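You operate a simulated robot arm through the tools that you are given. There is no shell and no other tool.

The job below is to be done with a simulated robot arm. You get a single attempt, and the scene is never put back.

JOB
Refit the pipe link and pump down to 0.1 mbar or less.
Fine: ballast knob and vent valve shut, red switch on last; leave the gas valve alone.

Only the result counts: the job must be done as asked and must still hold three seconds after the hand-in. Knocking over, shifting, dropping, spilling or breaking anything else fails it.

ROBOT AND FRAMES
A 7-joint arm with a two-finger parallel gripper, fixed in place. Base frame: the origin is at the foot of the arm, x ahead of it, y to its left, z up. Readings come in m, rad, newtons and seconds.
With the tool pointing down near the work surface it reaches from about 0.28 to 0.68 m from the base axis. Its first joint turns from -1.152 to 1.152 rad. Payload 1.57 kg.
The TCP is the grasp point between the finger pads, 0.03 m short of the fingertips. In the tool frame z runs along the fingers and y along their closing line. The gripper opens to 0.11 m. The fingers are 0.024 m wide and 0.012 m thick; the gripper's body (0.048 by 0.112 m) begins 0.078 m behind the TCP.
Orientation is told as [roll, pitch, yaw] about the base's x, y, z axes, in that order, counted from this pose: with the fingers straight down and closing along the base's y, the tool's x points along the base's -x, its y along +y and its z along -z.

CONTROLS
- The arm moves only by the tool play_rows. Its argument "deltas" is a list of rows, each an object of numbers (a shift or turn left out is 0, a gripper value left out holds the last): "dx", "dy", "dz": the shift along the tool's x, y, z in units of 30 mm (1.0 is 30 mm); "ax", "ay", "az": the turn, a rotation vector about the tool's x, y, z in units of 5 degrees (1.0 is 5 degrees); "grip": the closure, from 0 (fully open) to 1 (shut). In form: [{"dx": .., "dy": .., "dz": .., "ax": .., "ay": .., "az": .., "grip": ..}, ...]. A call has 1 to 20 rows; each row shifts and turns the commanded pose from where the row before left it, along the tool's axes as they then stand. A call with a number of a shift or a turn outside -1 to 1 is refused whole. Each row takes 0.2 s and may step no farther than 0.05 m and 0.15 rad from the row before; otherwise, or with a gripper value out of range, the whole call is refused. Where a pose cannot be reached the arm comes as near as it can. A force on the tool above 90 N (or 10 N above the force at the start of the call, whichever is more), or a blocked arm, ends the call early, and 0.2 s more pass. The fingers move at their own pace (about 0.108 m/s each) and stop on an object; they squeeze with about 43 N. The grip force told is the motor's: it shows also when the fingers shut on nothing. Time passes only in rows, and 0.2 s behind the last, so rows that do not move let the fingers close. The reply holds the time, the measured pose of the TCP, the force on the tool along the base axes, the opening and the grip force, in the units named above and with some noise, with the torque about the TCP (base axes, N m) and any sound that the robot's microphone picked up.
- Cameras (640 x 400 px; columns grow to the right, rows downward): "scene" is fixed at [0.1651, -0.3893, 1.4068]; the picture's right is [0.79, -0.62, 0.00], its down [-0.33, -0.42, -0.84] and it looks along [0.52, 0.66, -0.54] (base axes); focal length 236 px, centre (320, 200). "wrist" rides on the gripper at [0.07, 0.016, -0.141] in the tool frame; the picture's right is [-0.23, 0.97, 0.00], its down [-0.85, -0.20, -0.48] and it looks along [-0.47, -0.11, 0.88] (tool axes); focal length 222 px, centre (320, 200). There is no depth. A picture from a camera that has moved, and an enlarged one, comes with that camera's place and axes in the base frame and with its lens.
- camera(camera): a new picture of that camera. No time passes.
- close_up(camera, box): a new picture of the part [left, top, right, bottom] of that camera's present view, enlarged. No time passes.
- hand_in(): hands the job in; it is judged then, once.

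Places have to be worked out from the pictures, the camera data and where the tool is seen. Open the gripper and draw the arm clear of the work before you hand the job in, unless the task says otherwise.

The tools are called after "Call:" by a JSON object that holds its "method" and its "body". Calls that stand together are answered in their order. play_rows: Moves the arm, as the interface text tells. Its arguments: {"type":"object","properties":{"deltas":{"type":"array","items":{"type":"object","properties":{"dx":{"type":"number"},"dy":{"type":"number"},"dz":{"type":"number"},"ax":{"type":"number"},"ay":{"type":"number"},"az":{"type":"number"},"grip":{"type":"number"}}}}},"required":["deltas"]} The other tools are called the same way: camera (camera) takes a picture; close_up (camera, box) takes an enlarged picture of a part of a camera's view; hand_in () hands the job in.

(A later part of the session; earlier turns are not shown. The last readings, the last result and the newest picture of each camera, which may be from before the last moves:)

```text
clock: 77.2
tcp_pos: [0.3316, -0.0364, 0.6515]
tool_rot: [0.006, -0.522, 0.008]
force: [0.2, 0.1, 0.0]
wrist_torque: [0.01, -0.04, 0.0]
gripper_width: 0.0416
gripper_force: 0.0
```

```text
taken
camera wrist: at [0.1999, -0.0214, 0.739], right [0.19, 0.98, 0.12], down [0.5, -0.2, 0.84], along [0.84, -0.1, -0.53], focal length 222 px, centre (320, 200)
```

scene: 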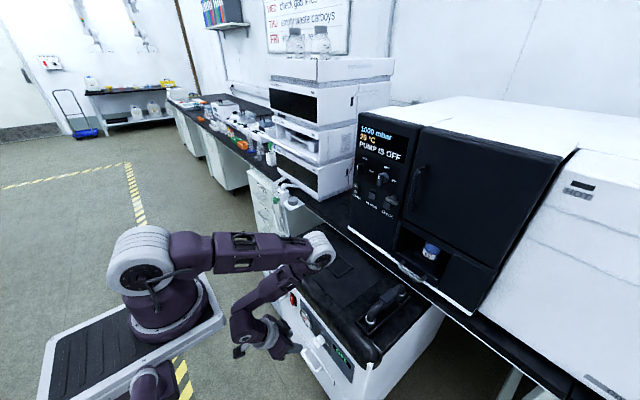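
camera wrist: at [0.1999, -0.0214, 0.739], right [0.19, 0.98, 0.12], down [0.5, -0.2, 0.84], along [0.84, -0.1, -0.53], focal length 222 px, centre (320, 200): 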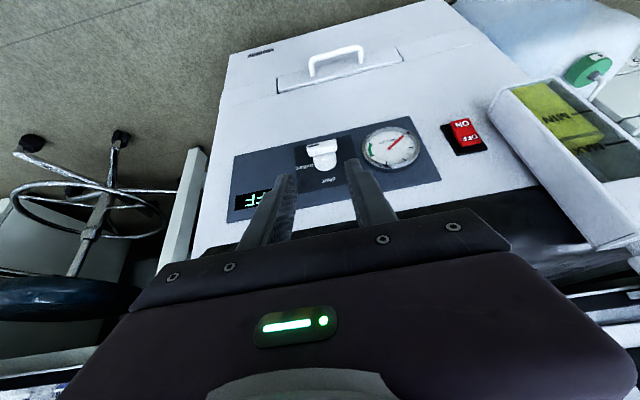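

Tilting works here (30° so far) and the view of the pump panel is very clear. I keep tilting toward horizontal in steps.

Call:
{"method": "play_rows", "body": {"deltas": [{"ay": -1}, {"ay": -1}, {"ay": -1}, {"ay": -1}, {"ay": -1}, {"ay": -1}, {}]}}

Call:
{"method": "camera", "body": {"camera": "scene"}}

Call:
{"method": "camera", "body": {"camera": "wrist"}}

```text
clock: 78.8
tcp_pos: [0.3588, -0.0583, 0.6838]
tool_rot: [0.009, -1.045, 0.004]
force: [0.4, -0.1, -0.3]
wrist_torque: [0.01, 0.0, 0.01]
gripper_width: 0.0418
gripper_force: 0.2
out of reach, approached as far as the arm can: row 4, 5, 6
```

```text
taken
```

scene: 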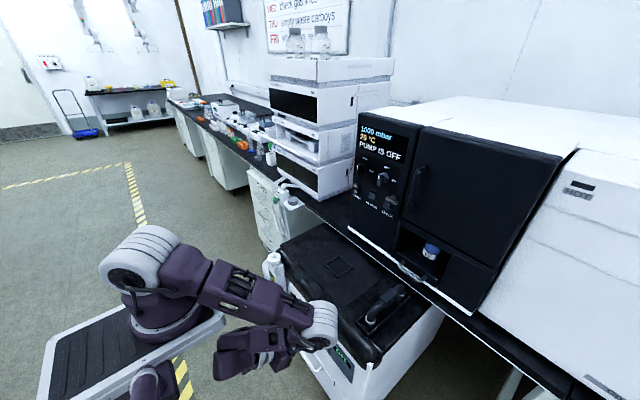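

```text
taken
camera wrist: at [0.2014, -0.0422, 0.695], right [0.1, 0.97, 0.2], down [0.02, -0.2, 0.98], along [0.99, -0.1, -0.04], focal length 222 px, centre (320, 200)
```

wrist: 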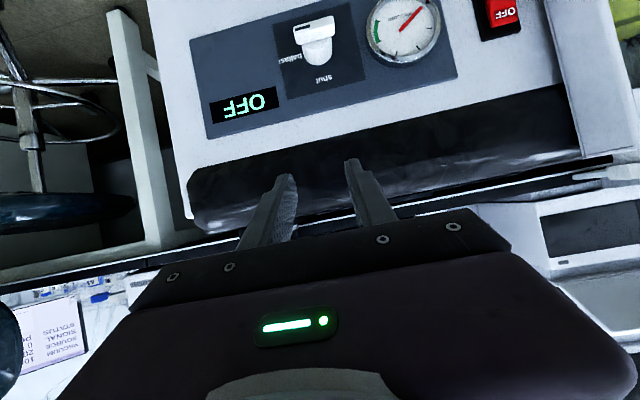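

At 60° the wrist wandered (reach limit) and the elbow came down close to the pump. I check the clearance before anything else.

Call:
{"method": "close_up", "body": {"camera": "scene", "box": [200, 230, 420, 400]}}

Call:
{"method": "close_up", "body": {"camera": "wrist", "box": [180, 0, 520, 160]}}

```text
2.35 times, centred on (310, 315) of scene
camera zoom: at [0.1651, -0.3893, 1.4068], right [0.79, -0.62, 0.0], down [-0.33, -0.42, -0.84], along [0.52, 0.66, -0.54], focal length 556 px, centre (344, -71)
```

zoom: 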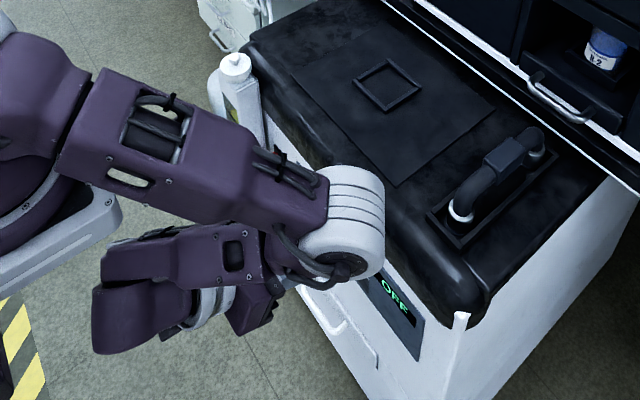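

```text
1.88 times, centred on (350, 80) of wrist
camera zoom: at [0.2014, -0.0422, 0.695], right [0.1, 0.97, 0.2], down [0.02, -0.2, 0.98], along [0.99, -0.1, -0.04], focal length 418 px, centre (264, 426)
```

zoom: 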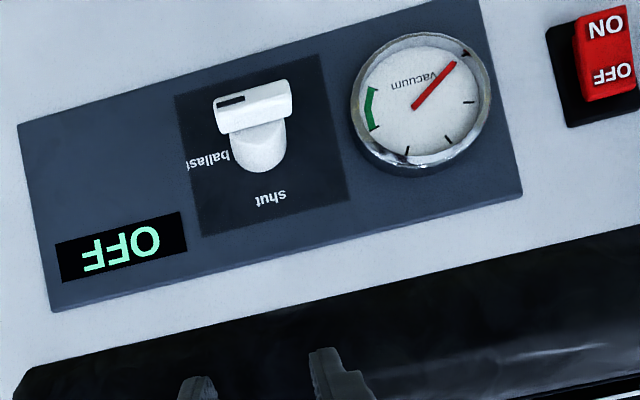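

Horizontal isn't practical this low. A steeper posture is comfortable, so I'll go back to about 20° tilt: push the bar's left end down first, then straddle it and squeeze so that the flat fingers bring it vertical. First I untilt to ~20°.

Call:
{"method": "play_rows", "body": {"deltas": [{"ay": 1}, {"ay": 1}, {"ay": 1}, {"ay": 1}, {"ay": 1}, {"ay": 1}, {"ay": 1}, {"ay": 1}, {}]}}

Call:
{"method": "camera", "body": {"camera": "scene"}}

Call:
{"method": "camera", "body": {"camera": "wrist"}}

```text
clock: 80.8
tcp_pos: [0.3582, -0.0566, 0.6857]
tool_rot: [0.005, -0.348, 0.009]
force: [0.2, 0.4, -0.2]
wrist_torque: [-0.02, 0.01, 0.02]
gripper_width: 0.0421
gripper_force: 0.1
```

```text
taken
```

scene: 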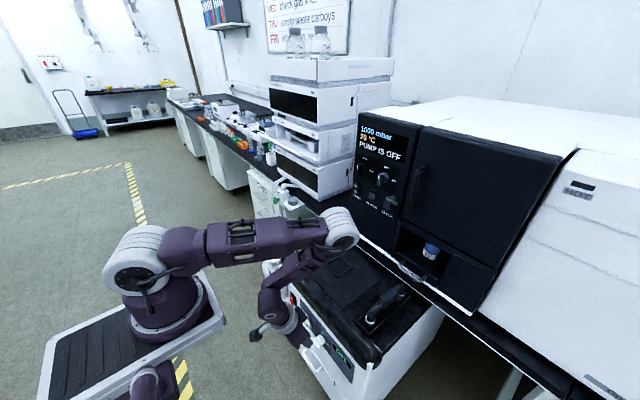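

```text
taken
camera wrist: at [0.245, -0.0419, 0.7938], right [0.2, 0.98, 0.08], down [0.64, -0.2, 0.74], along [0.74, -0.1, -0.67], focal length 222 px, centre (320, 200)
```

wrist: 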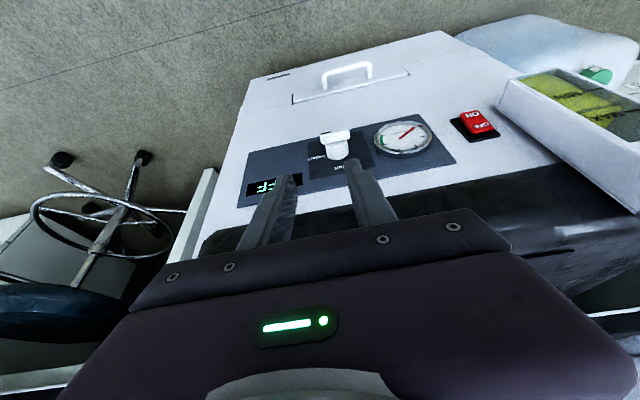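

Tilt is now 20°. Using the several views, the ballast axis comes out at y ≈ −0.036, z ≈ 0.512, bar front x ≈ 0.418, panel x ≈ 0.457. I zoom once more to refine before approaching.

Call:
{"method": "close_up", "body": {"camera": "wrist", "box": [240, 80, 520, 220]}}

Call:
{"method": "close_up", "body": {"camera": "scene", "box": [275, 290, 365, 380]}}

```text
2.29 times, centred on (380, 150) of wrist
camera zoom: at [0.245, -0.0419, 0.7938], right [0.2, 0.98, 0.08], down [0.64, -0.2, 0.74], along [0.74, -0.1, -0.67], focal length 508 px, centre (183, 314)
```

zoom: 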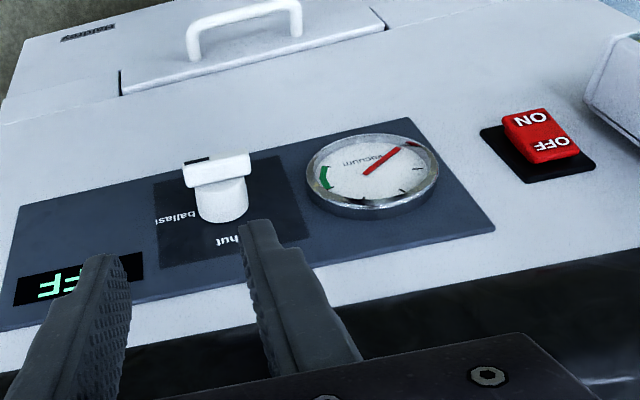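

```text
4.44 times, centred on (320, 335) of scene
camera zoom: at [0.1651, -0.3893, 1.4068], right [0.79, -0.62, 0.0], down [-0.33, -0.42, -0.84], along [0.52, 0.66, -0.54], focal length 1050 px, centre (320, -400)
```

zoom: 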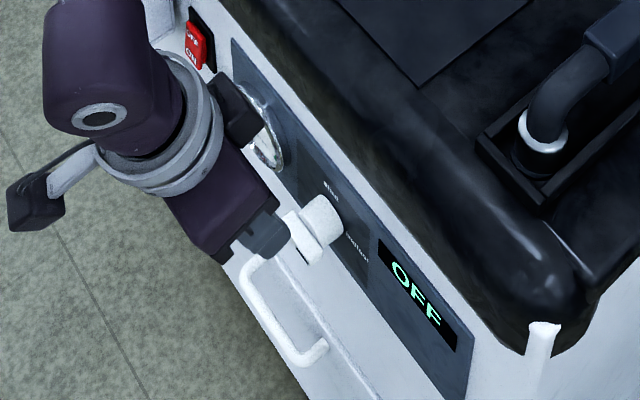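

Refined: axis z ≈ 0.512, bar y −0.054…−0.015, front x ≈ 0.419, round base from x ≈ 0.433. I reduce the tilt to 10°, close the fingers, and move above the bar's left (+y) end at about [0.415, −0.009, 0.60].

Call:
{"method": "play_rows", "body": {"deltas": [{"ay": 1, "grip": 1}, {"ay": 1}, {}, {"dx": -0.34, "dy": 0.4, "dz": 0.786}, {"dx": -0.34, "dy": 0.4, "dz": 0.786}, {"dx": -0.34, "dy": 0.4, "dz": 0.786}, {"dx": -0.34, "dy": 0.4, "dz": 0.786}, {}]}}

Call:
{"method": "close_up", "body": {"camera": "wrist", "box": [220, 80, 440, 230]}}

Call:
{"method": "close_up", "body": {"camera": "scene", "box": [265, 270, 375, 380]}}

```text
clock: 82.6
tcp_pos: [0.4137, -0.007, 0.5982]
tool_rot: [0.004, -0.175, 0.008]
force: [0.6, -0.1, -0.6]
wrist_torque: [0.01, 0.03, 0.03]
gripper_width: 0.0001
gripper_force: 21.6
```

```text
2.67 times, centred on (330, 155) of wrist
camera zoom: at [0.3215, 0.0072, 0.7258], right [0.21, 0.98, 0.04], down [0.76, -0.19, 0.62], along [0.61, -0.1, -0.78], focal length 592 px, centre (293, 320)
```

zoom: 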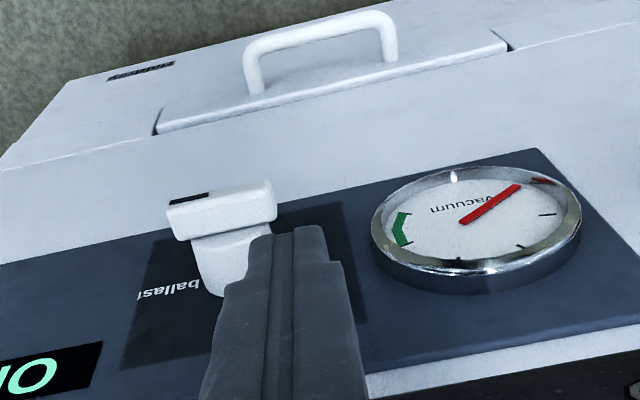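

```text
3.64 times, centred on (320, 325) of scene
camera zoom: at [0.1651, -0.3893, 1.4068], right [0.79, -0.62, 0.0], down [-0.33, -0.42, -0.84], along [0.52, 0.66, -0.54], focal length 859 px, centre (320, -254)
```

zoom: 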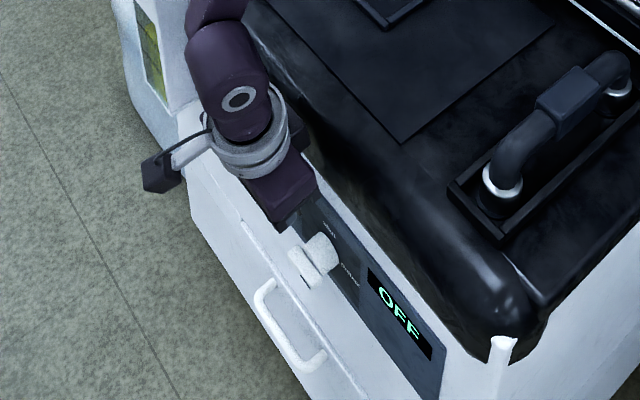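

The fingertip hangs above the bar's left end; I shift 3 mm toward the axis for better overlap and descend to just above the bar.

Call:
{"method": "play_rows", "body": {"deltas": [{"dy": -0.1}, {"dx": 0.083, "dz": 0.47}, {"dx": 0.083, "dz": 0.47}, {"dx": 0.083, "dz": 0.47}, {}]}}

Call:
{"method": "close_up", "body": {"camera": "wrist", "box": [220, 80, 440, 230]}}

Call:
{"method": "close_up", "body": {"camera": "scene", "box": [285, 310, 345, 370]}}

```text
clock: 83.8
tcp_pos: [0.4149, -0.0113, 0.5554]
tool_rot: [0.003, -0.175, 0.014]
force: [-0.8, -0.5, -0.4]
wrist_torque: [0.01, 0.02, -0.03]
gripper_width: 0.0
gripper_force: 21.0
```

```text
2.67 times, centred on (330, 155) of wrist
camera zoom: at [0.3213, 0.0039, 0.6828], right [0.21, 0.98, 0.04], down [0.76, -0.19, 0.62], along [0.61, -0.1, -0.78], focal length 592 px, centre (293, 320)
```

zoom: 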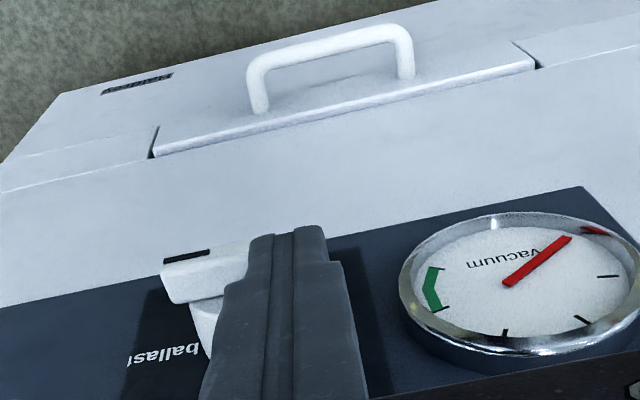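

```text
6.67 times, centred on (315, 340) of scene
camera zoom: at [0.1651, -0.3893, 1.4068], right [0.79, -0.62, 0.0], down [-0.33, -0.42, -0.84], along [0.52, 0.66, -0.54], focal length 1574 px, centre (353, -733)
```

zoom: 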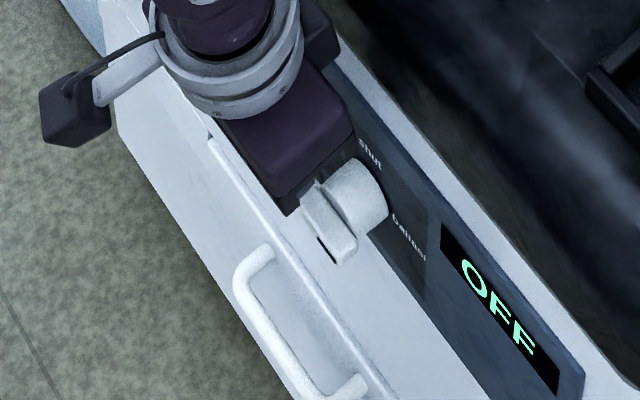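

The fingertip sits over the bar's left end, about 8 mm above it. I press down in 4 mm steps, watching the force.

Call:
{"method": "play_rows", "body": {"deltas": [{"dx": 0.023, "dz": 0.131}, {"dx": 0.023, "dz": 0.131}, {"dx": 0.023, "dz": 0.131}, {}]}}

Call:
{"method": "play_rows", "body": {"deltas": [{"dx": 0.023, "dz": 0.131}, {}]}}

Call:
{"method": "close_up", "body": {"camera": "wrist", "box": [220, 80, 440, 230]}}

Call:
{"method": "close_up", "body": {"camera": "scene", "box": [285, 310, 345, 370]}}

```text
clock: 84.8
tcp_pos: [0.4139, -0.0109, 0.5428]
tool_rot: [0.004, -0.173, 0.008]
force: [-1.2, 0.6, 0.7]
wrist_torque: [0.04, 0.0, 0.0]
gripper_width: 0.0
gripper_force: 21.1
```

```text
clock: 85.4
tcp_pos: [0.4163, -0.0106, 0.5398]
tool_rot: [0.004, -0.175, 0.007]
force: [-0.1, -0.3, -0.1]
wrist_torque: [0.02, -0.01, 0.02]
gripper_width: 0.0
gripper_force: 21.8
```

```text
2.67 times, centred on (330, 155) of wrist
camera zoom: at [0.3215, 0.0044, 0.6669], right [0.21, 0.98, 0.04], down [0.76, -0.19, 0.62], along [0.61, -0.1, -0.78], focal length 592 px, centre (293, 320)
```

zoom: 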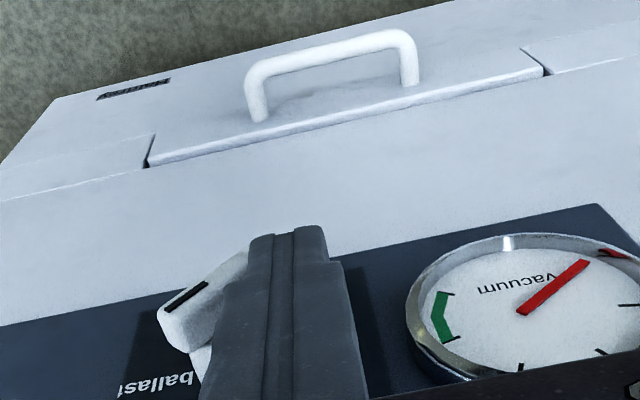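

```text
6.67 times, centred on (315, 340) of scene
camera zoom: at [0.1651, -0.3893, 1.4068], right [0.79, -0.62, 0.0], down [-0.33, -0.42, -0.84], along [0.52, 0.66, -0.54], focal length 1574 px, centre (353, -733)
```

zoom: 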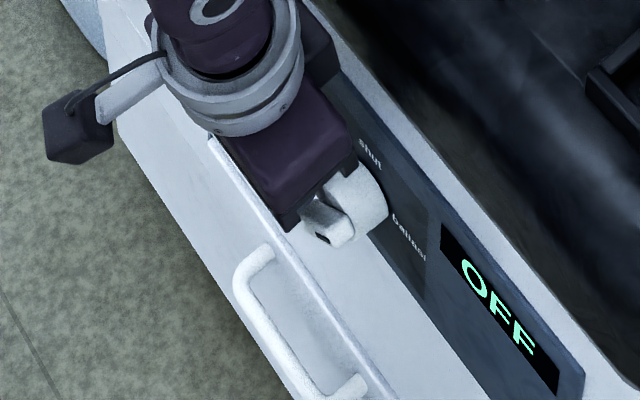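

The knob is turning the right way (mark end rising) with little force. I press another 6 mm.

Call:
{"method": "play_rows", "body": {"deltas": [{"dx": 0.017, "dz": 0.1}, {"dx": 0.017, "dz": 0.1}, {}]}}

Call:
{"method": "close_up", "body": {"camera": "wrist", "box": [220, 80, 440, 230]}}

Call:
{"method": "close_up", "body": {"camera": "scene", "box": [285, 310, 345, 370]}}

```text
clock: 86.2
tcp_pos: [0.4139, -0.011, 0.5336]
tool_rot: [0.003, -0.176, 0.009]
force: [-0.4, -0.3, -1.0]
wrist_torque: [0.0, 0.01, -0.02]
gripper_width: 0.0
gripper_force: 21.2
```

```text
2.67 times, centred on (330, 155) of wrist
camera zoom: at [0.3214, 0.0043, 0.661], right [0.21, 0.98, 0.04], down [0.76, -0.19, 0.62], along [0.61, -0.1, -0.78], focal length 592 px, centre (293, 320)
```

zoom: 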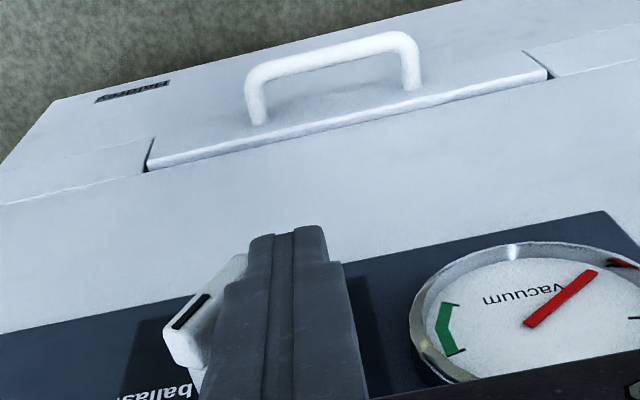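

```text
6.67 times, centred on (315, 340) of scene
camera zoom: at [0.1651, -0.3893, 1.4068], right [0.79, -0.62, 0.0], down [-0.33, -0.42, -0.84], along [0.52, 0.66, -0.54], focal length 1574 px, centre (353, -733)
```

zoom: 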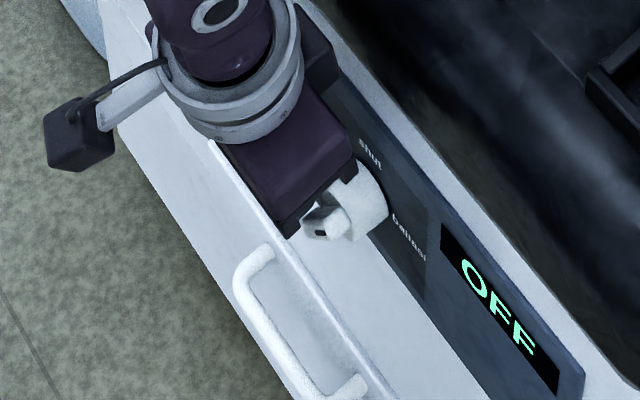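

The bar is now at roughly 45°. I lift clear, centre over the knob with the fingers opened to 70 mm, and then come down astride it.

Call:
{"method": "play_rows", "body": {"deltas": [{"dx": -0.145, "dz": -0.82}, {"dx": -0.145, "dz": -0.82}, {"dy": -0.4, "grip": 0.364}, {"dy": -0.4}, {"dx": -0.1, "dz": 0.017}, {}]}}

Call:
{"method": "close_up", "body": {"camera": "wrist", "box": [220, 80, 440, 230]}}

```text
clock: 87.6
tcp_pos: [0.419, -0.0353, 0.5846]
tool_rot: [0.004, -0.172, 0.007]
force: [0.1, -0.2, -0.9]
wrist_torque: [0.0, 0.01, 0.01]
gripper_width: 0.0698
gripper_force: 0.1
```

```text
2.67 times, centred on (330, 155) of wrist
camera zoom: at [0.3251, -0.0201, 0.7111], right [0.21, 0.98, 0.04], down [0.76, -0.19, 0.62], along [0.61, -0.1, -0.78], focal length 592 px, centre (293, 320)
```

zoom: 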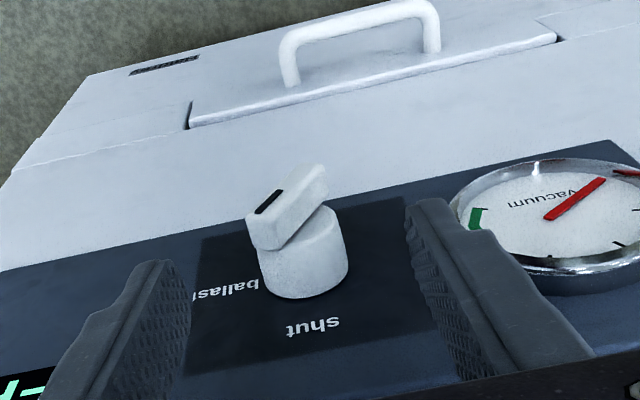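

The knob is visible between the open fingers, centred within a millimetre. I descend astride it to TCP z ≈ 0.508.

Call:
{"method": "play_rows", "body": {"deltas": [{"dx": 0.11, "dz": 0.624}, {"dx": 0.11, "dz": 0.624}, {"dx": 0.11, "dz": 0.624}, {"dx": 0.11, "dz": 0.624}, {}]}}

Call:
{"method": "close_up", "body": {"camera": "wrist", "box": [220, 80, 440, 230]}}

Call:
{"method": "close_up", "body": {"camera": "scene", "box": [275, 300, 355, 380]}}

```text
clock: 88.8
tcp_pos: [0.4172, -0.034, 0.5077]
tool_rot: [0.003, -0.172, 0.01]
force: [1.1, 0.3, 0.3]
wrist_torque: [0.03, -0.01, 0.02]
gripper_width: 0.0699
gripper_force: 0.1
```

```text
2.67 times, centred on (330, 155) of wrist
camera zoom: at [0.3243, -0.0191, 0.6351], right [0.21, 0.98, 0.04], down [0.76, -0.19, 0.62], along [0.61, -0.1, -0.78], focal length 592 px, centre (293, 320)
```

zoom: 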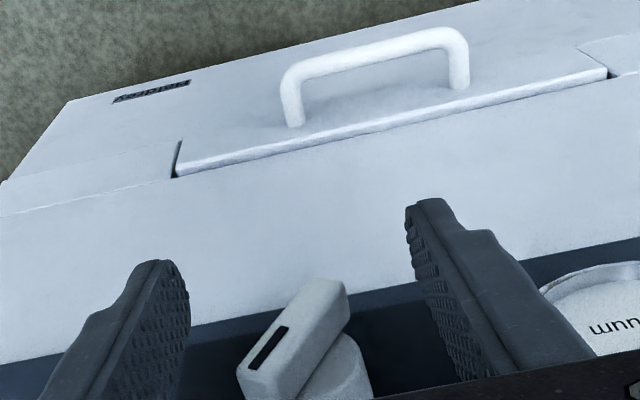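

```text
5.00 times, centred on (315, 340) of scene
camera zoom: at [0.1651, -0.3893, 1.4068], right [0.79, -0.62, 0.0], down [-0.33, -0.42, -0.84], along [0.52, 0.66, -0.54], focal length 1181 px, centre (345, -500)
```

zoom: 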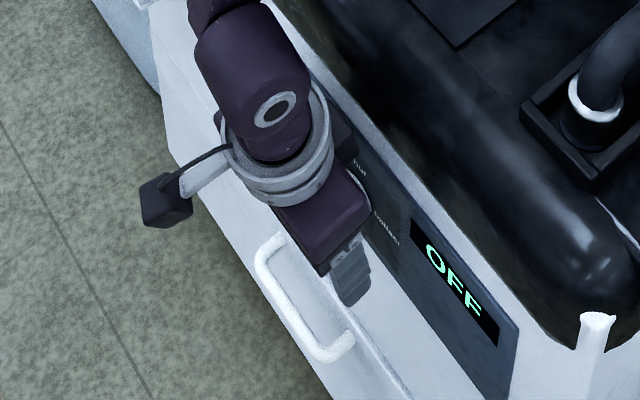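

Both fingers are beside the bar with no contact. I close slowly so the pads press the bar upright.

Call:
{"method": "play_rows", "body": {"deltas": [{"grip": 0.6}, {"grip": 0.75}, {"grip": 0.85}, {"grip": 1}, {"grip": 1}, {"grip": 1}, {}]}}

Call:
{"method": "close_up", "body": {"camera": "wrist", "box": [220, 80, 440, 230]}}

```text
clock: 90.4
tcp_pos: [0.417, -0.0348, 0.5088]
tool_rot: [0.005, -0.175, 0.007]
force: [0.9, -16.2, -7.7]
wrist_torque: [0.13, -0.22, -0.49]
gripper_width: 0.0118
gripper_force: 29.3
```

```text
2.67 times, centred on (330, 155) of wrist
camera zoom: at [0.3243, -0.0198, 0.6352], right [0.21, 0.98, 0.04], down [0.76, -0.19, 0.62], along [0.61, -0.1, -0.78], focal length 592 px, centre (293, 320)
```

zoom: 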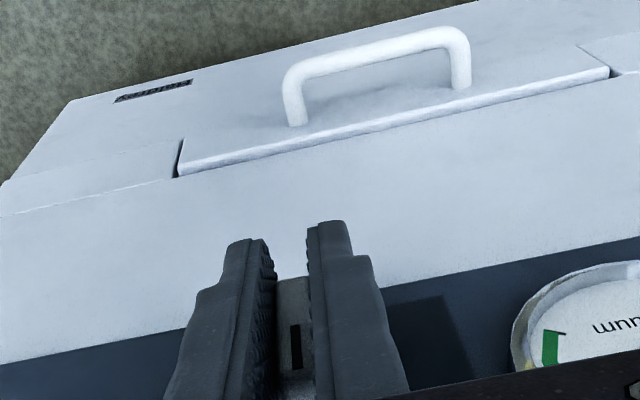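

The jaws closed to 11.8 mm, the bar's own thickness, so it now stands vertical with the mark up toward "shut". I open to 50 mm and lift away.

Call:
{"method": "play_rows", "body": {"deltas": [{"grip": 0.5}, {"grip": 0.5}, {"grip": 0.5}, {}]}}

Call:
{"method": "play_rows", "body": {"deltas": [{"dx": -0.15, "dz": -0.85}, {"dx": -0.15, "dz": -0.85}, {"dx": -0.15, "dz": -0.85}, {"dx": -0.15, "dz": -0.85}, {}]}}

Call:
{"method": "close_up", "body": {"camera": "wrist", "box": [220, 60, 480, 230]}}

Call:
{"method": "close_up", "body": {"camera": "scene", "box": [345, 110, 445, 200]}}

```text
clock: 91.4
tcp_pos: [0.4173, -0.0346, 0.5095]
tool_rot: [0.003, -0.174, 0.008]
force: [-0.4, -0.3, 1.1]
wrist_torque: [0.03, 0.01, 0.0]
gripper_width: 0.055
gripper_force: 0.0
```

```text
clock: 92.6
tcp_pos: [0.4167, -0.0348, 0.6118]
tool_rot: [0.003, -0.173, 0.009]
force: [-0.4, 0.5, 0.6]
wrist_torque: [-0.01, -0.01, 0.0]
gripper_width: 0.0549
gripper_force: 0.0
```

```text
2.35 times, centred on (350, 145) of wrist
camera zoom: at [0.3241, -0.0201, 0.7388], right [0.21, 0.98, 0.04], down [0.76, -0.19, 0.62], along [0.61, -0.1, -0.78], focal length 523 px, centre (249, 329)
```

zoom: 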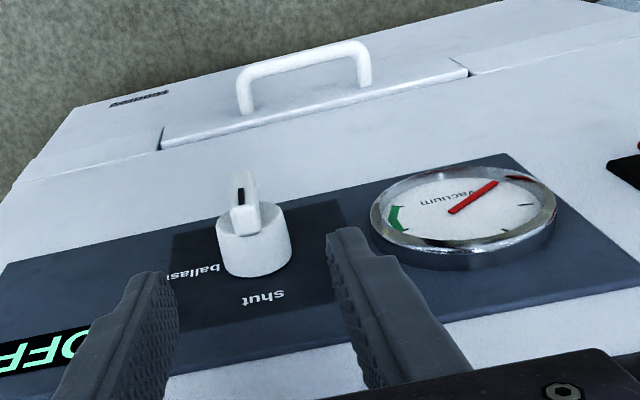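

```text
4.44 times, centred on (395, 155) of scene
camera zoom: at [0.1651, -0.3893, 1.4068], right [0.79, -0.62, 0.0], down [-0.33, -0.42, -0.84], along [0.52, 0.66, -0.54], focal length 1050 px, centre (-13, 400)
```

zoom: 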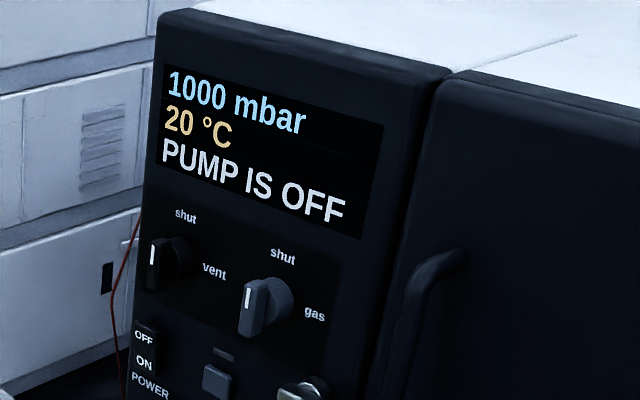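

Ballast is shut now (mark up). Last comes the red switch, with the oil-mist box close beside it. I back off, tilt to 45° and move left for a close look at the switch and that box.

Call:
{"method": "play_rows", "body": {"deltas": [{"dx": 0.757, "dz": -0.64, "grip": 1}, {"dx": 0.757, "dz": -0.64}, {"dx": 0.757, "dz": -0.64}, {"dy": 1}, {"dy": 1}, {"dy": 1}, {"dy": 1}, {"dy": 1}, {}]}}

Call:
{"method": "play_rows", "body": {"deltas": [{"ay": -1}, {"ay": -1}, {"ay": -1}, {"ay": -1}, {"ay": -1}, {"ay": -1}, {"ay": -1}, {}]}}

Call:
{"method": "camera", "body": {"camera": "wrist"}}

Call:
{"method": "camera", "body": {"camera": "scene"}}

```text
clock: 94.6
tcp_pos: [0.3394, 0.1141, 0.6568]
tool_rot: [0.003, -0.175, 0.009]
force: [0.1, -0.4, 0.4]
wrist_torque: [0.0, 0.01, 0.01]
gripper_width: 0.0
gripper_force: 21.3
```

```text
clock: 96.4
tcp_pos: [0.3394, 0.1135, 0.6567]
tool_rot: [0.004, -0.785, 0.004]
force: [-0.3, -0.7, 0.8]
wrist_torque: [0.06, -0.03, 0.04]
gripper_width: 0.0002
gripper_force: 20.7
```

```text
taken
camera wrist: at [0.19, 0.1288, 0.7076], right [0.15, 0.97, 0.16], down [0.27, -0.2, 0.94], along [0.95, -0.1, -0.29], focal length 222 px, centre (320, 200)
```

wrist: 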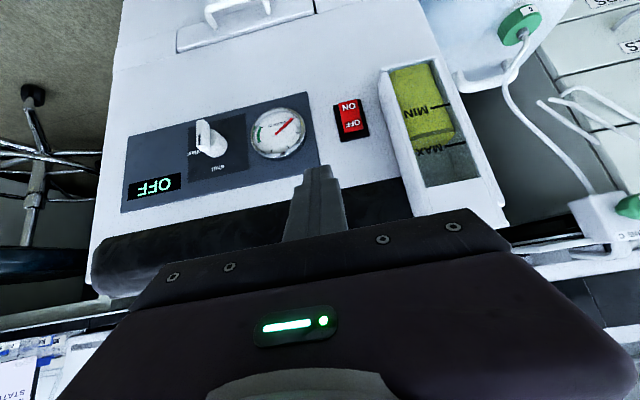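

```text
taken
```

scene: 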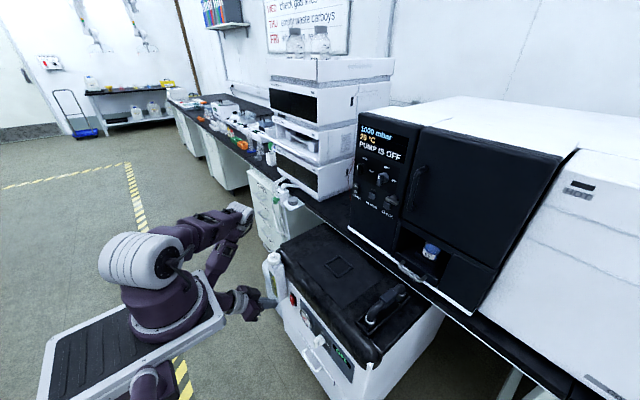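

The view of switch and box is good. I zoom in to measure both.

Call:
{"method": "close_up", "body": {"camera": "wrist", "box": [290, 50, 510, 220]}}

Call:
{"method": "close_up", "body": {"camera": "scene", "box": [240, 240, 330, 330]}}

```text
2.35 times, centred on (400, 135) of wrist
camera zoom: at [0.19, 0.1288, 0.7076], right [0.15, 0.97, 0.16], down [0.27, -0.2, 0.94], along [0.95, -0.1, -0.29], focal length 523 px, centre (132, 353)
```

zoom: 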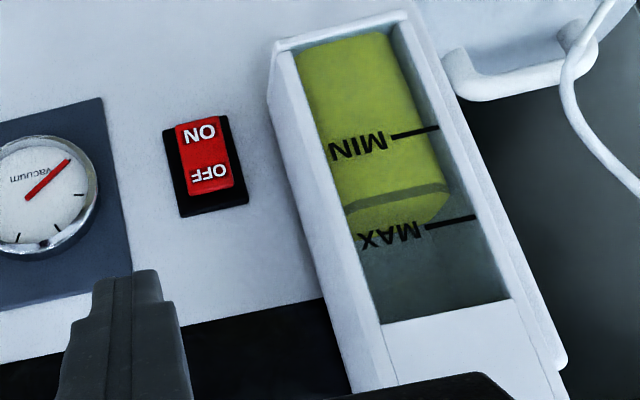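

```text
4.44 times, centred on (285, 285) of scene
camera zoom: at [0.1651, -0.3893, 1.4068], right [0.79, -0.62, 0.0], down [-0.33, -0.42, -0.84], along [0.52, 0.66, -0.54], focal length 1050 px, centre (476, -178)
```

zoom: 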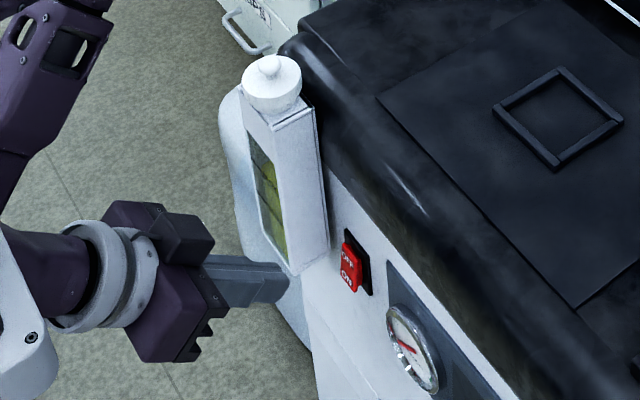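

Measured: rocker "ON" half at about [0.447, 0.161, 0.509], "OFF" half above at z ≈ 0.534; the box's near face is at y ≈ 0.20. I bring the closed fingertip in front of the ON half, stopping about 2.5 cm short.

Call:
{"method": "play_rows", "body": {"deltas": [{"dx": 0.424, "dy": 0.297, "dz": 0.854}, {"dx": 0.424, "dy": 0.297, "dz": 0.854}, {"dx": 0.424, "dy": 0.297, "dz": 0.854}, {"dx": 0.424, "dy": 0.297, "dz": 0.854}, {"dx": 0.424, "dy": 0.297, "dz": 0.854}, {}]}}

Call:
{"method": "camera", "body": {"camera": "wrist"}}

Call:
{"method": "close_up", "body": {"camera": "scene", "box": [230, 240, 340, 350]}}

```text
clock: 97.8
tcp_pos: [0.3868, 0.1674, 0.5403]
tool_rot: [0.006, -0.786, 0.004]
force: [0.2, -0.3, 0.8]
wrist_torque: [0.01, -0.02, 0.02]
gripper_width: 0.0
gripper_force: 21.2
out of reach, approached as far as the arm can: row 5
```

```text
taken
camera wrist: at [0.2369, 0.1816, 0.5915], right [0.15, 0.97, 0.16], down [0.27, -0.2, 0.94], along [0.95, -0.1, -0.29], focal length 222 px, centre (320, 200)
```

wrist: 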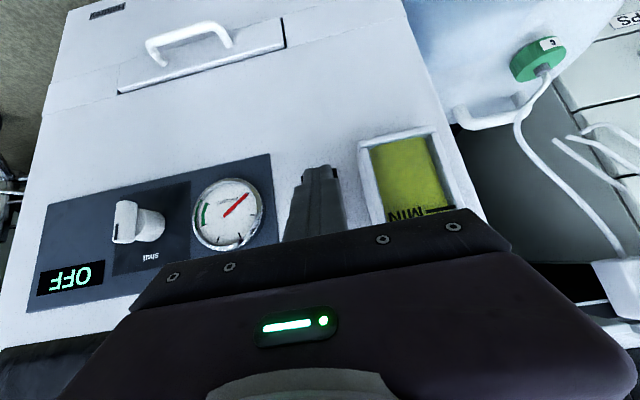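

```text
3.64 times, centred on (285, 295) of scene
camera zoom: at [0.1651, -0.3893, 1.4068], right [0.79, -0.62, 0.0], down [-0.33, -0.42, -0.84], along [0.52, 0.66, -0.54], focal length 859 px, centre (447, -146)
```

zoom: 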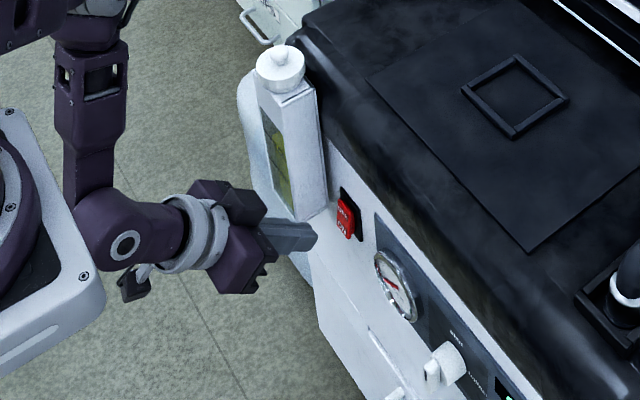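

The last row hit a reach limit at this tilt (y drifted to 0.167). I zoom to measure the box's exact position before choosing a slightly smaller tilt.

Call:
{"method": "close_up", "body": {"camera": "wrist", "box": [250, 110, 490, 250]}}

```text
2.67 times, centred on (370, 180) of wrist
camera zoom: at [0.2369, 0.1816, 0.5915], right [0.15, 0.97, 0.16], down [0.27, -0.2, 0.94], along [0.95, -0.1, -0.29], focal length 592 px, centre (187, 253)
```

zoom: 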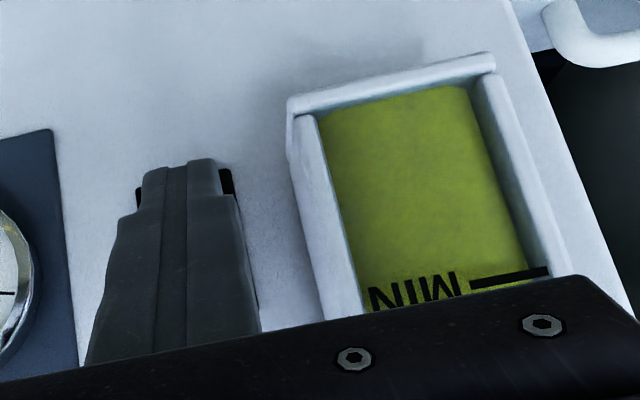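

Box front is at x ≈ 0.43 with its near side at y ≈ 0.208, so a 35° tilt still leaves ~3 cm clearance. I reduce the tilt by 10° and set the tip in front of the ON half.

Call:
{"method": "play_rows", "body": {"deltas": [{"ay": 1}, {"ay": 1}, {}, {"dx": 0.06, "dy": -0.155, "dz": 0.315}, {"dx": 0.06, "dy": -0.155, "dz": 0.315}, {}]}}

Call:
{"method": "close_up", "body": {"camera": "wrist", "box": [250, 90, 490, 240]}}

Call:
{"method": "close_up", "body": {"camera": "scene", "box": [245, 250, 325, 330]}}

```text
clock: 99.2
tcp_pos: [0.3937, 0.1574, 0.5225]
tool_rot: [0.005, -0.611, 0.008]
force: [-1.0, 0.5, -0.1]
wrist_torque: [0.01, 0.0, 0.0]
gripper_width: 0.0
gripper_force: 21.4
```

```text
2.67 times, centred on (370, 165) of wrist
camera zoom: at [0.2556, 0.172, 0.5985], right [0.18, 0.98, 0.13], down [0.43, -0.2, 0.88], along [0.89, -0.1, -0.45], focal length 592 px, centre (187, 293)
```

zoom: 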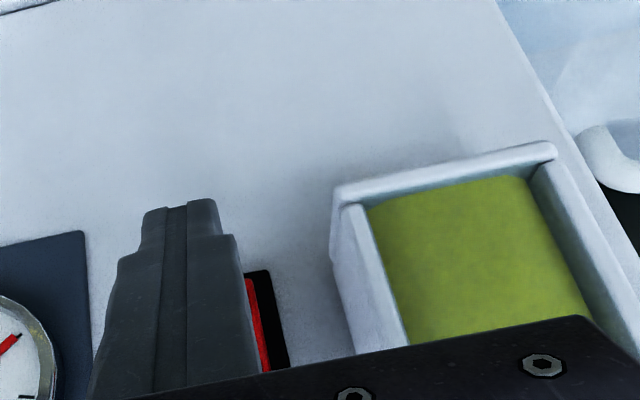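

```text
5.00 times, centred on (285, 290) of scene
camera zoom: at [0.1651, -0.3893, 1.4068], right [0.79, -0.62, 0.0], down [-0.33, -0.42, -0.84], along [0.52, 0.66, -0.54], focal length 1181 px, centre (495, -250)
```

zoom: 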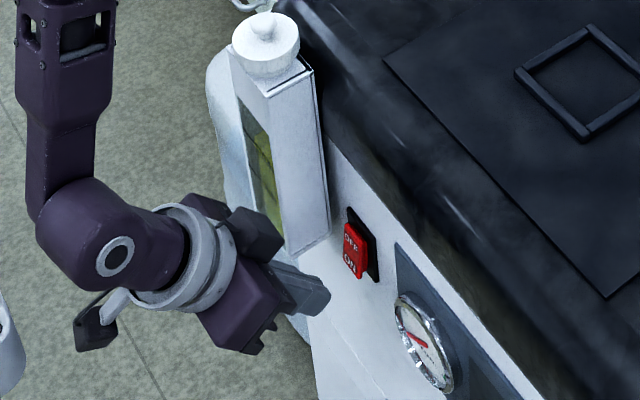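

The tip lines up with the ON half within 3–4 mm. I correct that and advance +x to just short of contact, then press in small steps.

Call:
{"method": "play_rows", "body": {"deltas": [{"dx": 0.057, "dy": 0.1, "dz": 0.082}, {"dx": -0.218, "dz": 0.153}, {"dx": -0.218, "dz": 0.153}, {"dx": -0.218, "dz": 0.153}, {}]}}

Call:
{"method": "close_up", "body": {"camera": "scene", "box": [255, 260, 325, 330]}}

Call:
{"method": "close_up", "body": {"camera": "wrist", "box": [250, 90, 490, 240]}}

```text
clock: 100.4
tcp_pos: [0.4179, 0.1602, 0.5205]
tool_rot: [0.005, -0.609, 0.006]
force: [-0.9, -0.2, -0.4]
wrist_torque: [0.0, 0.06, 0.0]
gripper_width: 0.0001
gripper_force: 21.4
```

```text
5.71 times, centred on (290, 295) of scene
camera zoom: at [0.1651, -0.3893, 1.4068], right [0.79, -0.62, 0.0], down [-0.33, -0.42, -0.84], along [0.52, 0.66, -0.54], focal length 1349 px, centre (491, -343)
```

zoom: 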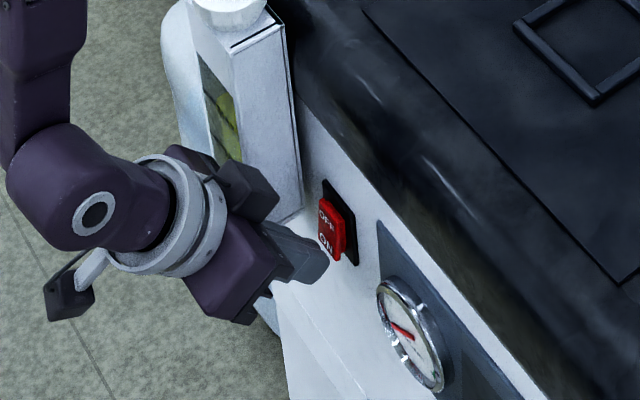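

```text
2.67 times, centred on (370, 165) of wrist
camera zoom: at [0.2794, 0.1753, 0.5959], right [0.18, 0.98, 0.13], down [0.43, -0.2, 0.88], along [0.89, -0.1, -0.45], focal length 592 px, centre (187, 293)
```

zoom: 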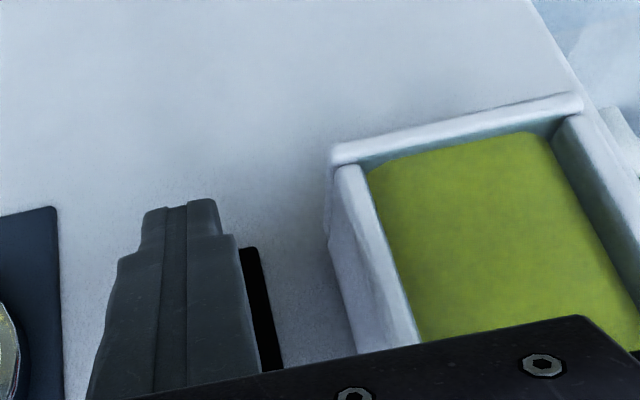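

Clearance to the box remains about 2–3 cm. I press forward in 2 mm steps while watching force and sound.

Call:
{"method": "play_rows", "body": {"deltas": [{"dx": -0.0546, "dz": 0.038}, {"dx": -0.0546, "dz": 0.038}, {}]}}

Call:
{"method": "play_rows", "body": {"deltas": [{"dx": -0.0546, "dz": 0.038}, {"dx": -0.0546, "dz": 0.038}, {}]}}

Call:
{"method": "close_up", "body": {"camera": "scene", "box": [255, 260, 325, 330]}}

Call:
{"method": "close_up", "body": {"camera": "scene", "box": [345, 110, 445, 200]}}

```text
clock: 101.2
tcp_pos: [0.4216, 0.1615, 0.5198]
tool_rot: [0.005, -0.611, 0.009]
force: [1.0, -0.6, -0.3]
wrist_torque: [-0.03, -0.01, 0.02]
gripper_width: 0.0002
gripper_force: 21.2
```

```text
clock: 102.0
tcp_pos: [0.4215, 0.1606, 0.5196]
tool_rot: [0.002, -0.603, 0.01]
force: [-31.2, 1.2, 5.4]
wrist_torque: [-0.12, 0.45, 0.03]
gripper_width: 0.0
gripper_force: 21.2
```

```text
5.71 times, centred on (290, 295) of scene
camera zoom: at [0.1646, -0.3893, 1.4069], right [0.79, -0.62, 0.0], down [-0.33, -0.42, -0.84], along [0.52, 0.66, -0.54], focal length 1349 px, centre (491, -343)
```

zoom: 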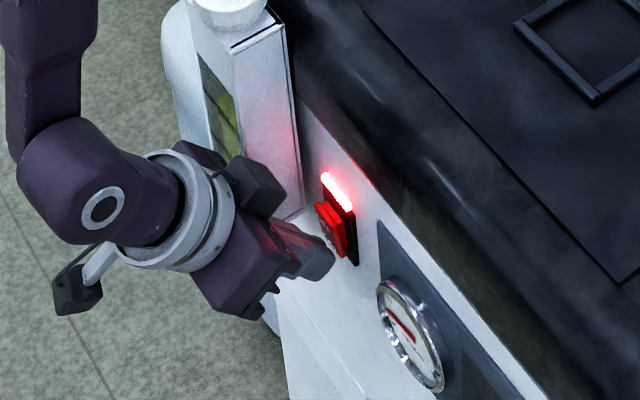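

```text
4.44 times, centred on (395, 155) of scene
camera zoom: at [0.1646, -0.3893, 1.4069], right [0.79, -0.62, 0.0], down [-0.33, -0.42, -0.84], along [0.52, 0.66, -0.54], focal length 1050 px, centre (-13, 400)
```

zoom: 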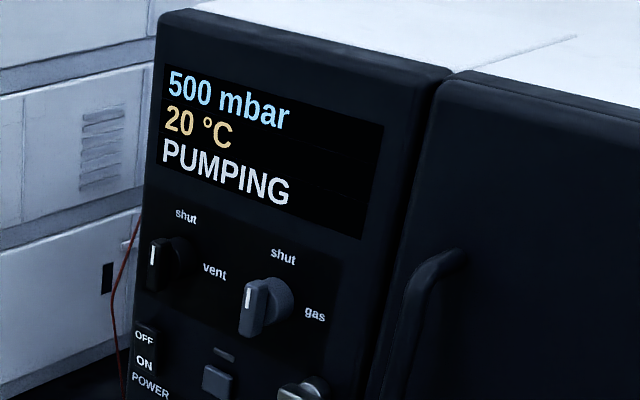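

The switch lit up and the display reads "PUMPING", 500 mbar. I back straight off (−x) and then up/away.

Call:
{"method": "play_rows", "body": {"deltas": [{"dx": 0.22, "dz": -0.153}, {"dx": 0.44, "dz": -0.31}, {"dx": 0.7, "dz": -0.49}, {"dx": 0.7, "dz": -0.49}, {}]}}

Call:
{"method": "camera", "body": {"camera": "scene"}}

Call:
{"method": "close_up", "body": {"camera": "scene", "box": [345, 110, 445, 200]}}

Call:
{"method": "camera", "body": {"camera": "wrist"}}

```text
clock: 103.2
tcp_pos: [0.3504, 0.158, 0.5205]
tool_rot: [0.005, -0.61, 0.007]
force: [-0.6, 0.0, -0.2]
wrist_torque: [0.02, 0.0, 0.03]
gripper_width: 0.0002
gripper_force: 21.2
```

```text
taken
```

scene: 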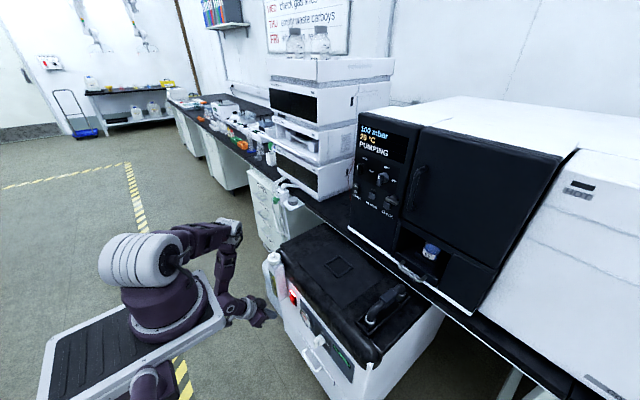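

```text
4.44 times, centred on (395, 155) of scene
camera zoom: at [0.1651, -0.3893, 1.4068], right [0.79, -0.62, 0.0], down [-0.33, -0.42, -0.84], along [0.52, 0.66, -0.54], focal length 1050 px, centre (-13, 400)
```

zoom: 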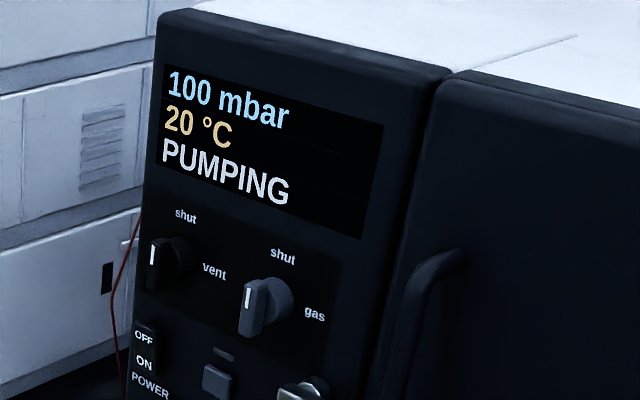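

```text
taken
camera wrist: at [0.2119, 0.1746, 0.5963], right [0.18, 0.97, 0.13], down [0.43, -0.2, 0.88], along [0.89, -0.1, -0.45], focal length 222 px, centre (320, 200)
```

wrist: 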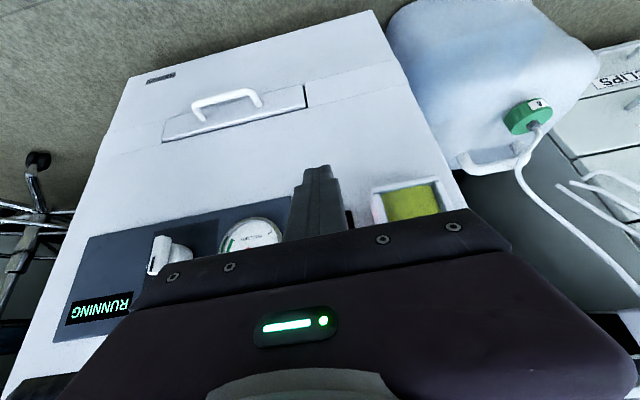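

Pump shows RUNNING, 100 mbar and falling. I raise the arm clear, untilt it and open the gripper while the pressure falls.

Call:
{"method": "play_rows", "body": {"deltas": [{"dx": -0.64, "dz": -0.91}, {"dx": -0.64, "dz": -0.91}, {"dx": -0.64, "dz": -0.91}, {"dx": -0.64, "dz": -0.91}, {"dx": -0.64, "dz": -0.91}, {"dx": -0.64, "dz": -0.91}, {"ay": 1}, {"ay": 1}, {"ay": 1}, {"ay": 1}, {"ay": 1}, {"ay": 1}, {"ay": 1}, {"grip": 0}, {}, {}]}}

Call:
{"method": "close_up", "body": {"camera": "scene", "box": [345, 110, 445, 200]}}

Call:
{"method": "close_up", "body": {"camera": "scene", "box": [250, 230, 450, 400]}}

```text
clock: 106.6
tcp_pos: [0.351, 0.1596, 0.7212]
tool_rot: [0.002, 0.001, 0.01]
force: [-0.9, -0.7, -0.1]
wrist_torque: [0.0, -0.02, -0.02]
gripper_width: 0.11
gripper_force: 0.0
```

```text
4.44 times, centred on (395, 155) of scene
camera zoom: at [0.1651, -0.3893, 1.4068], right [0.79, -0.62, 0.0], down [-0.33, -0.42, -0.84], along [0.52, 0.66, -0.54], focal length 1050 px, centre (-13, 400)
```

zoom: 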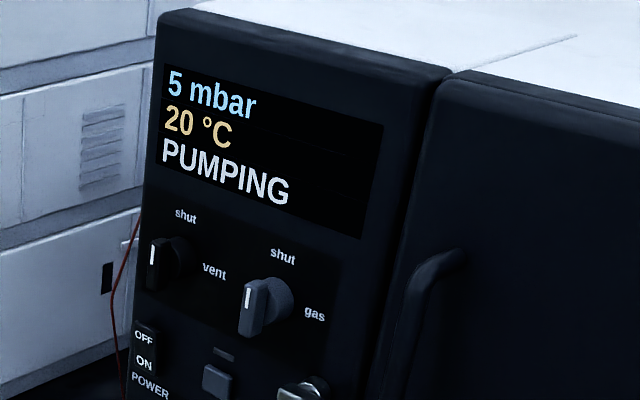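

```text
2.35 times, centred on (350, 315) of scene
camera zoom: at [0.1651, -0.3893, 1.4068], right [0.79, -0.62, 0.0], down [-0.33, -0.42, -0.84], along [0.52, 0.66, -0.54], focal length 556 px, centre (249, -71)
```

zoom: 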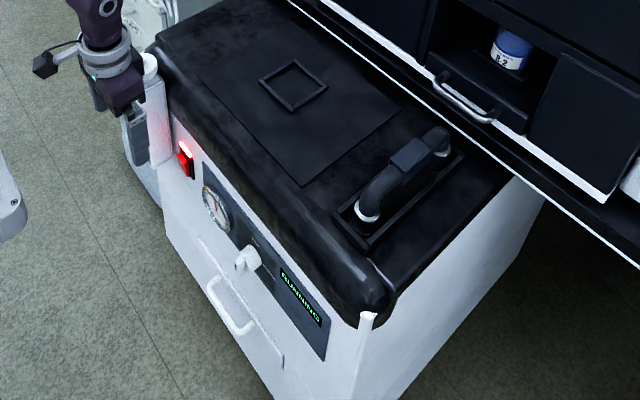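

5 mbar and falling. I go higher to be fully clear and wait for 0.1 mbar.

Call:
{"method": "play_rows", "body": {"deltas": [{"dz": -0.9}, {"dz": -0.9}, {"dz": -0.9}, {"dz": -0.9}, {"dz": -0.9}, {"dz": -0.9}, {"dz": -0.9}, {"dz": -0.9}, {"dz": -0.9}, {}, {}, {}, {}, {}, {}, {}, {}, {}, {}, {}]}}

Call:
{"method": "close_up", "body": {"camera": "scene", "box": [345, 110, 445, 200]}}

```text
clock: 110.8
tcp_pos: [0.3516, 0.1572, 0.9633]
tool_rot: [0.004, 0.0, 0.01]
force: [-0.2, 1.1, -0.3]
wrist_torque: [0.0, 0.01, -0.02]
gripper_width: 0.1098
gripper_force: 0.1
```

```text
4.44 times, centred on (395, 155) of scene
camera zoom: at [0.1651, -0.3893, 1.4068], right [0.79, -0.62, 0.0], down [-0.33, -0.42, -0.84], along [0.52, 0.66, -0.54], focal length 1050 px, centre (-13, 400)
```

zoom: 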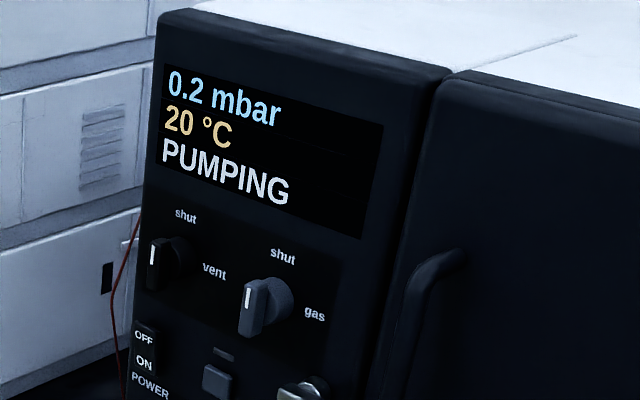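

0.2 mbar and still pumping. I wait a few more seconds.

Call:
{"method": "play_rows", "body": {"deltas": [{}, {}, {}, {}, {}, {}, {}, {}, {}, {}, {}, {}, {}, {}, {}, {}, {}, {}, {}, {}]}}

Call:
{"method": "close_up", "body": {"camera": "scene", "box": [345, 110, 445, 200]}}

```text
clock: 115.0
tcp_pos: [0.3506, 0.1582, 0.9634]
tool_rot: [0.004, 0.0, 0.01]
force: [0.2, -0.3, 0.0]
wrist_torque: [0.02, -0.01, -0.02]
gripper_width: 0.11
gripper_force: 0.0
```

```text
4.44 times, centred on (395, 155) of scene
camera zoom: at [0.1651, -0.3893, 1.4068], right [0.79, -0.62, 0.0], down [-0.33, -0.42, -0.84], along [0.52, 0.66, -0.54], focal length 1050 px, centre (-13, 400)
```

zoom: 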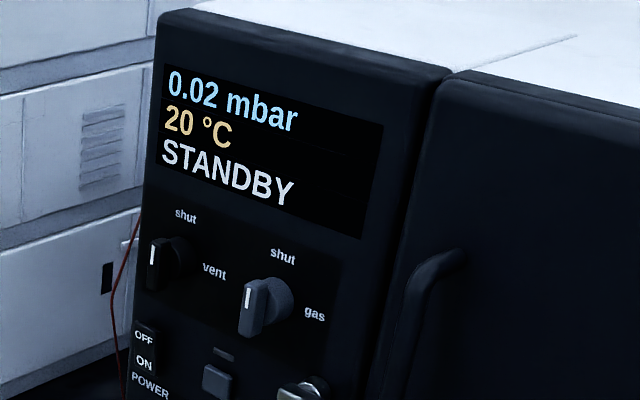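

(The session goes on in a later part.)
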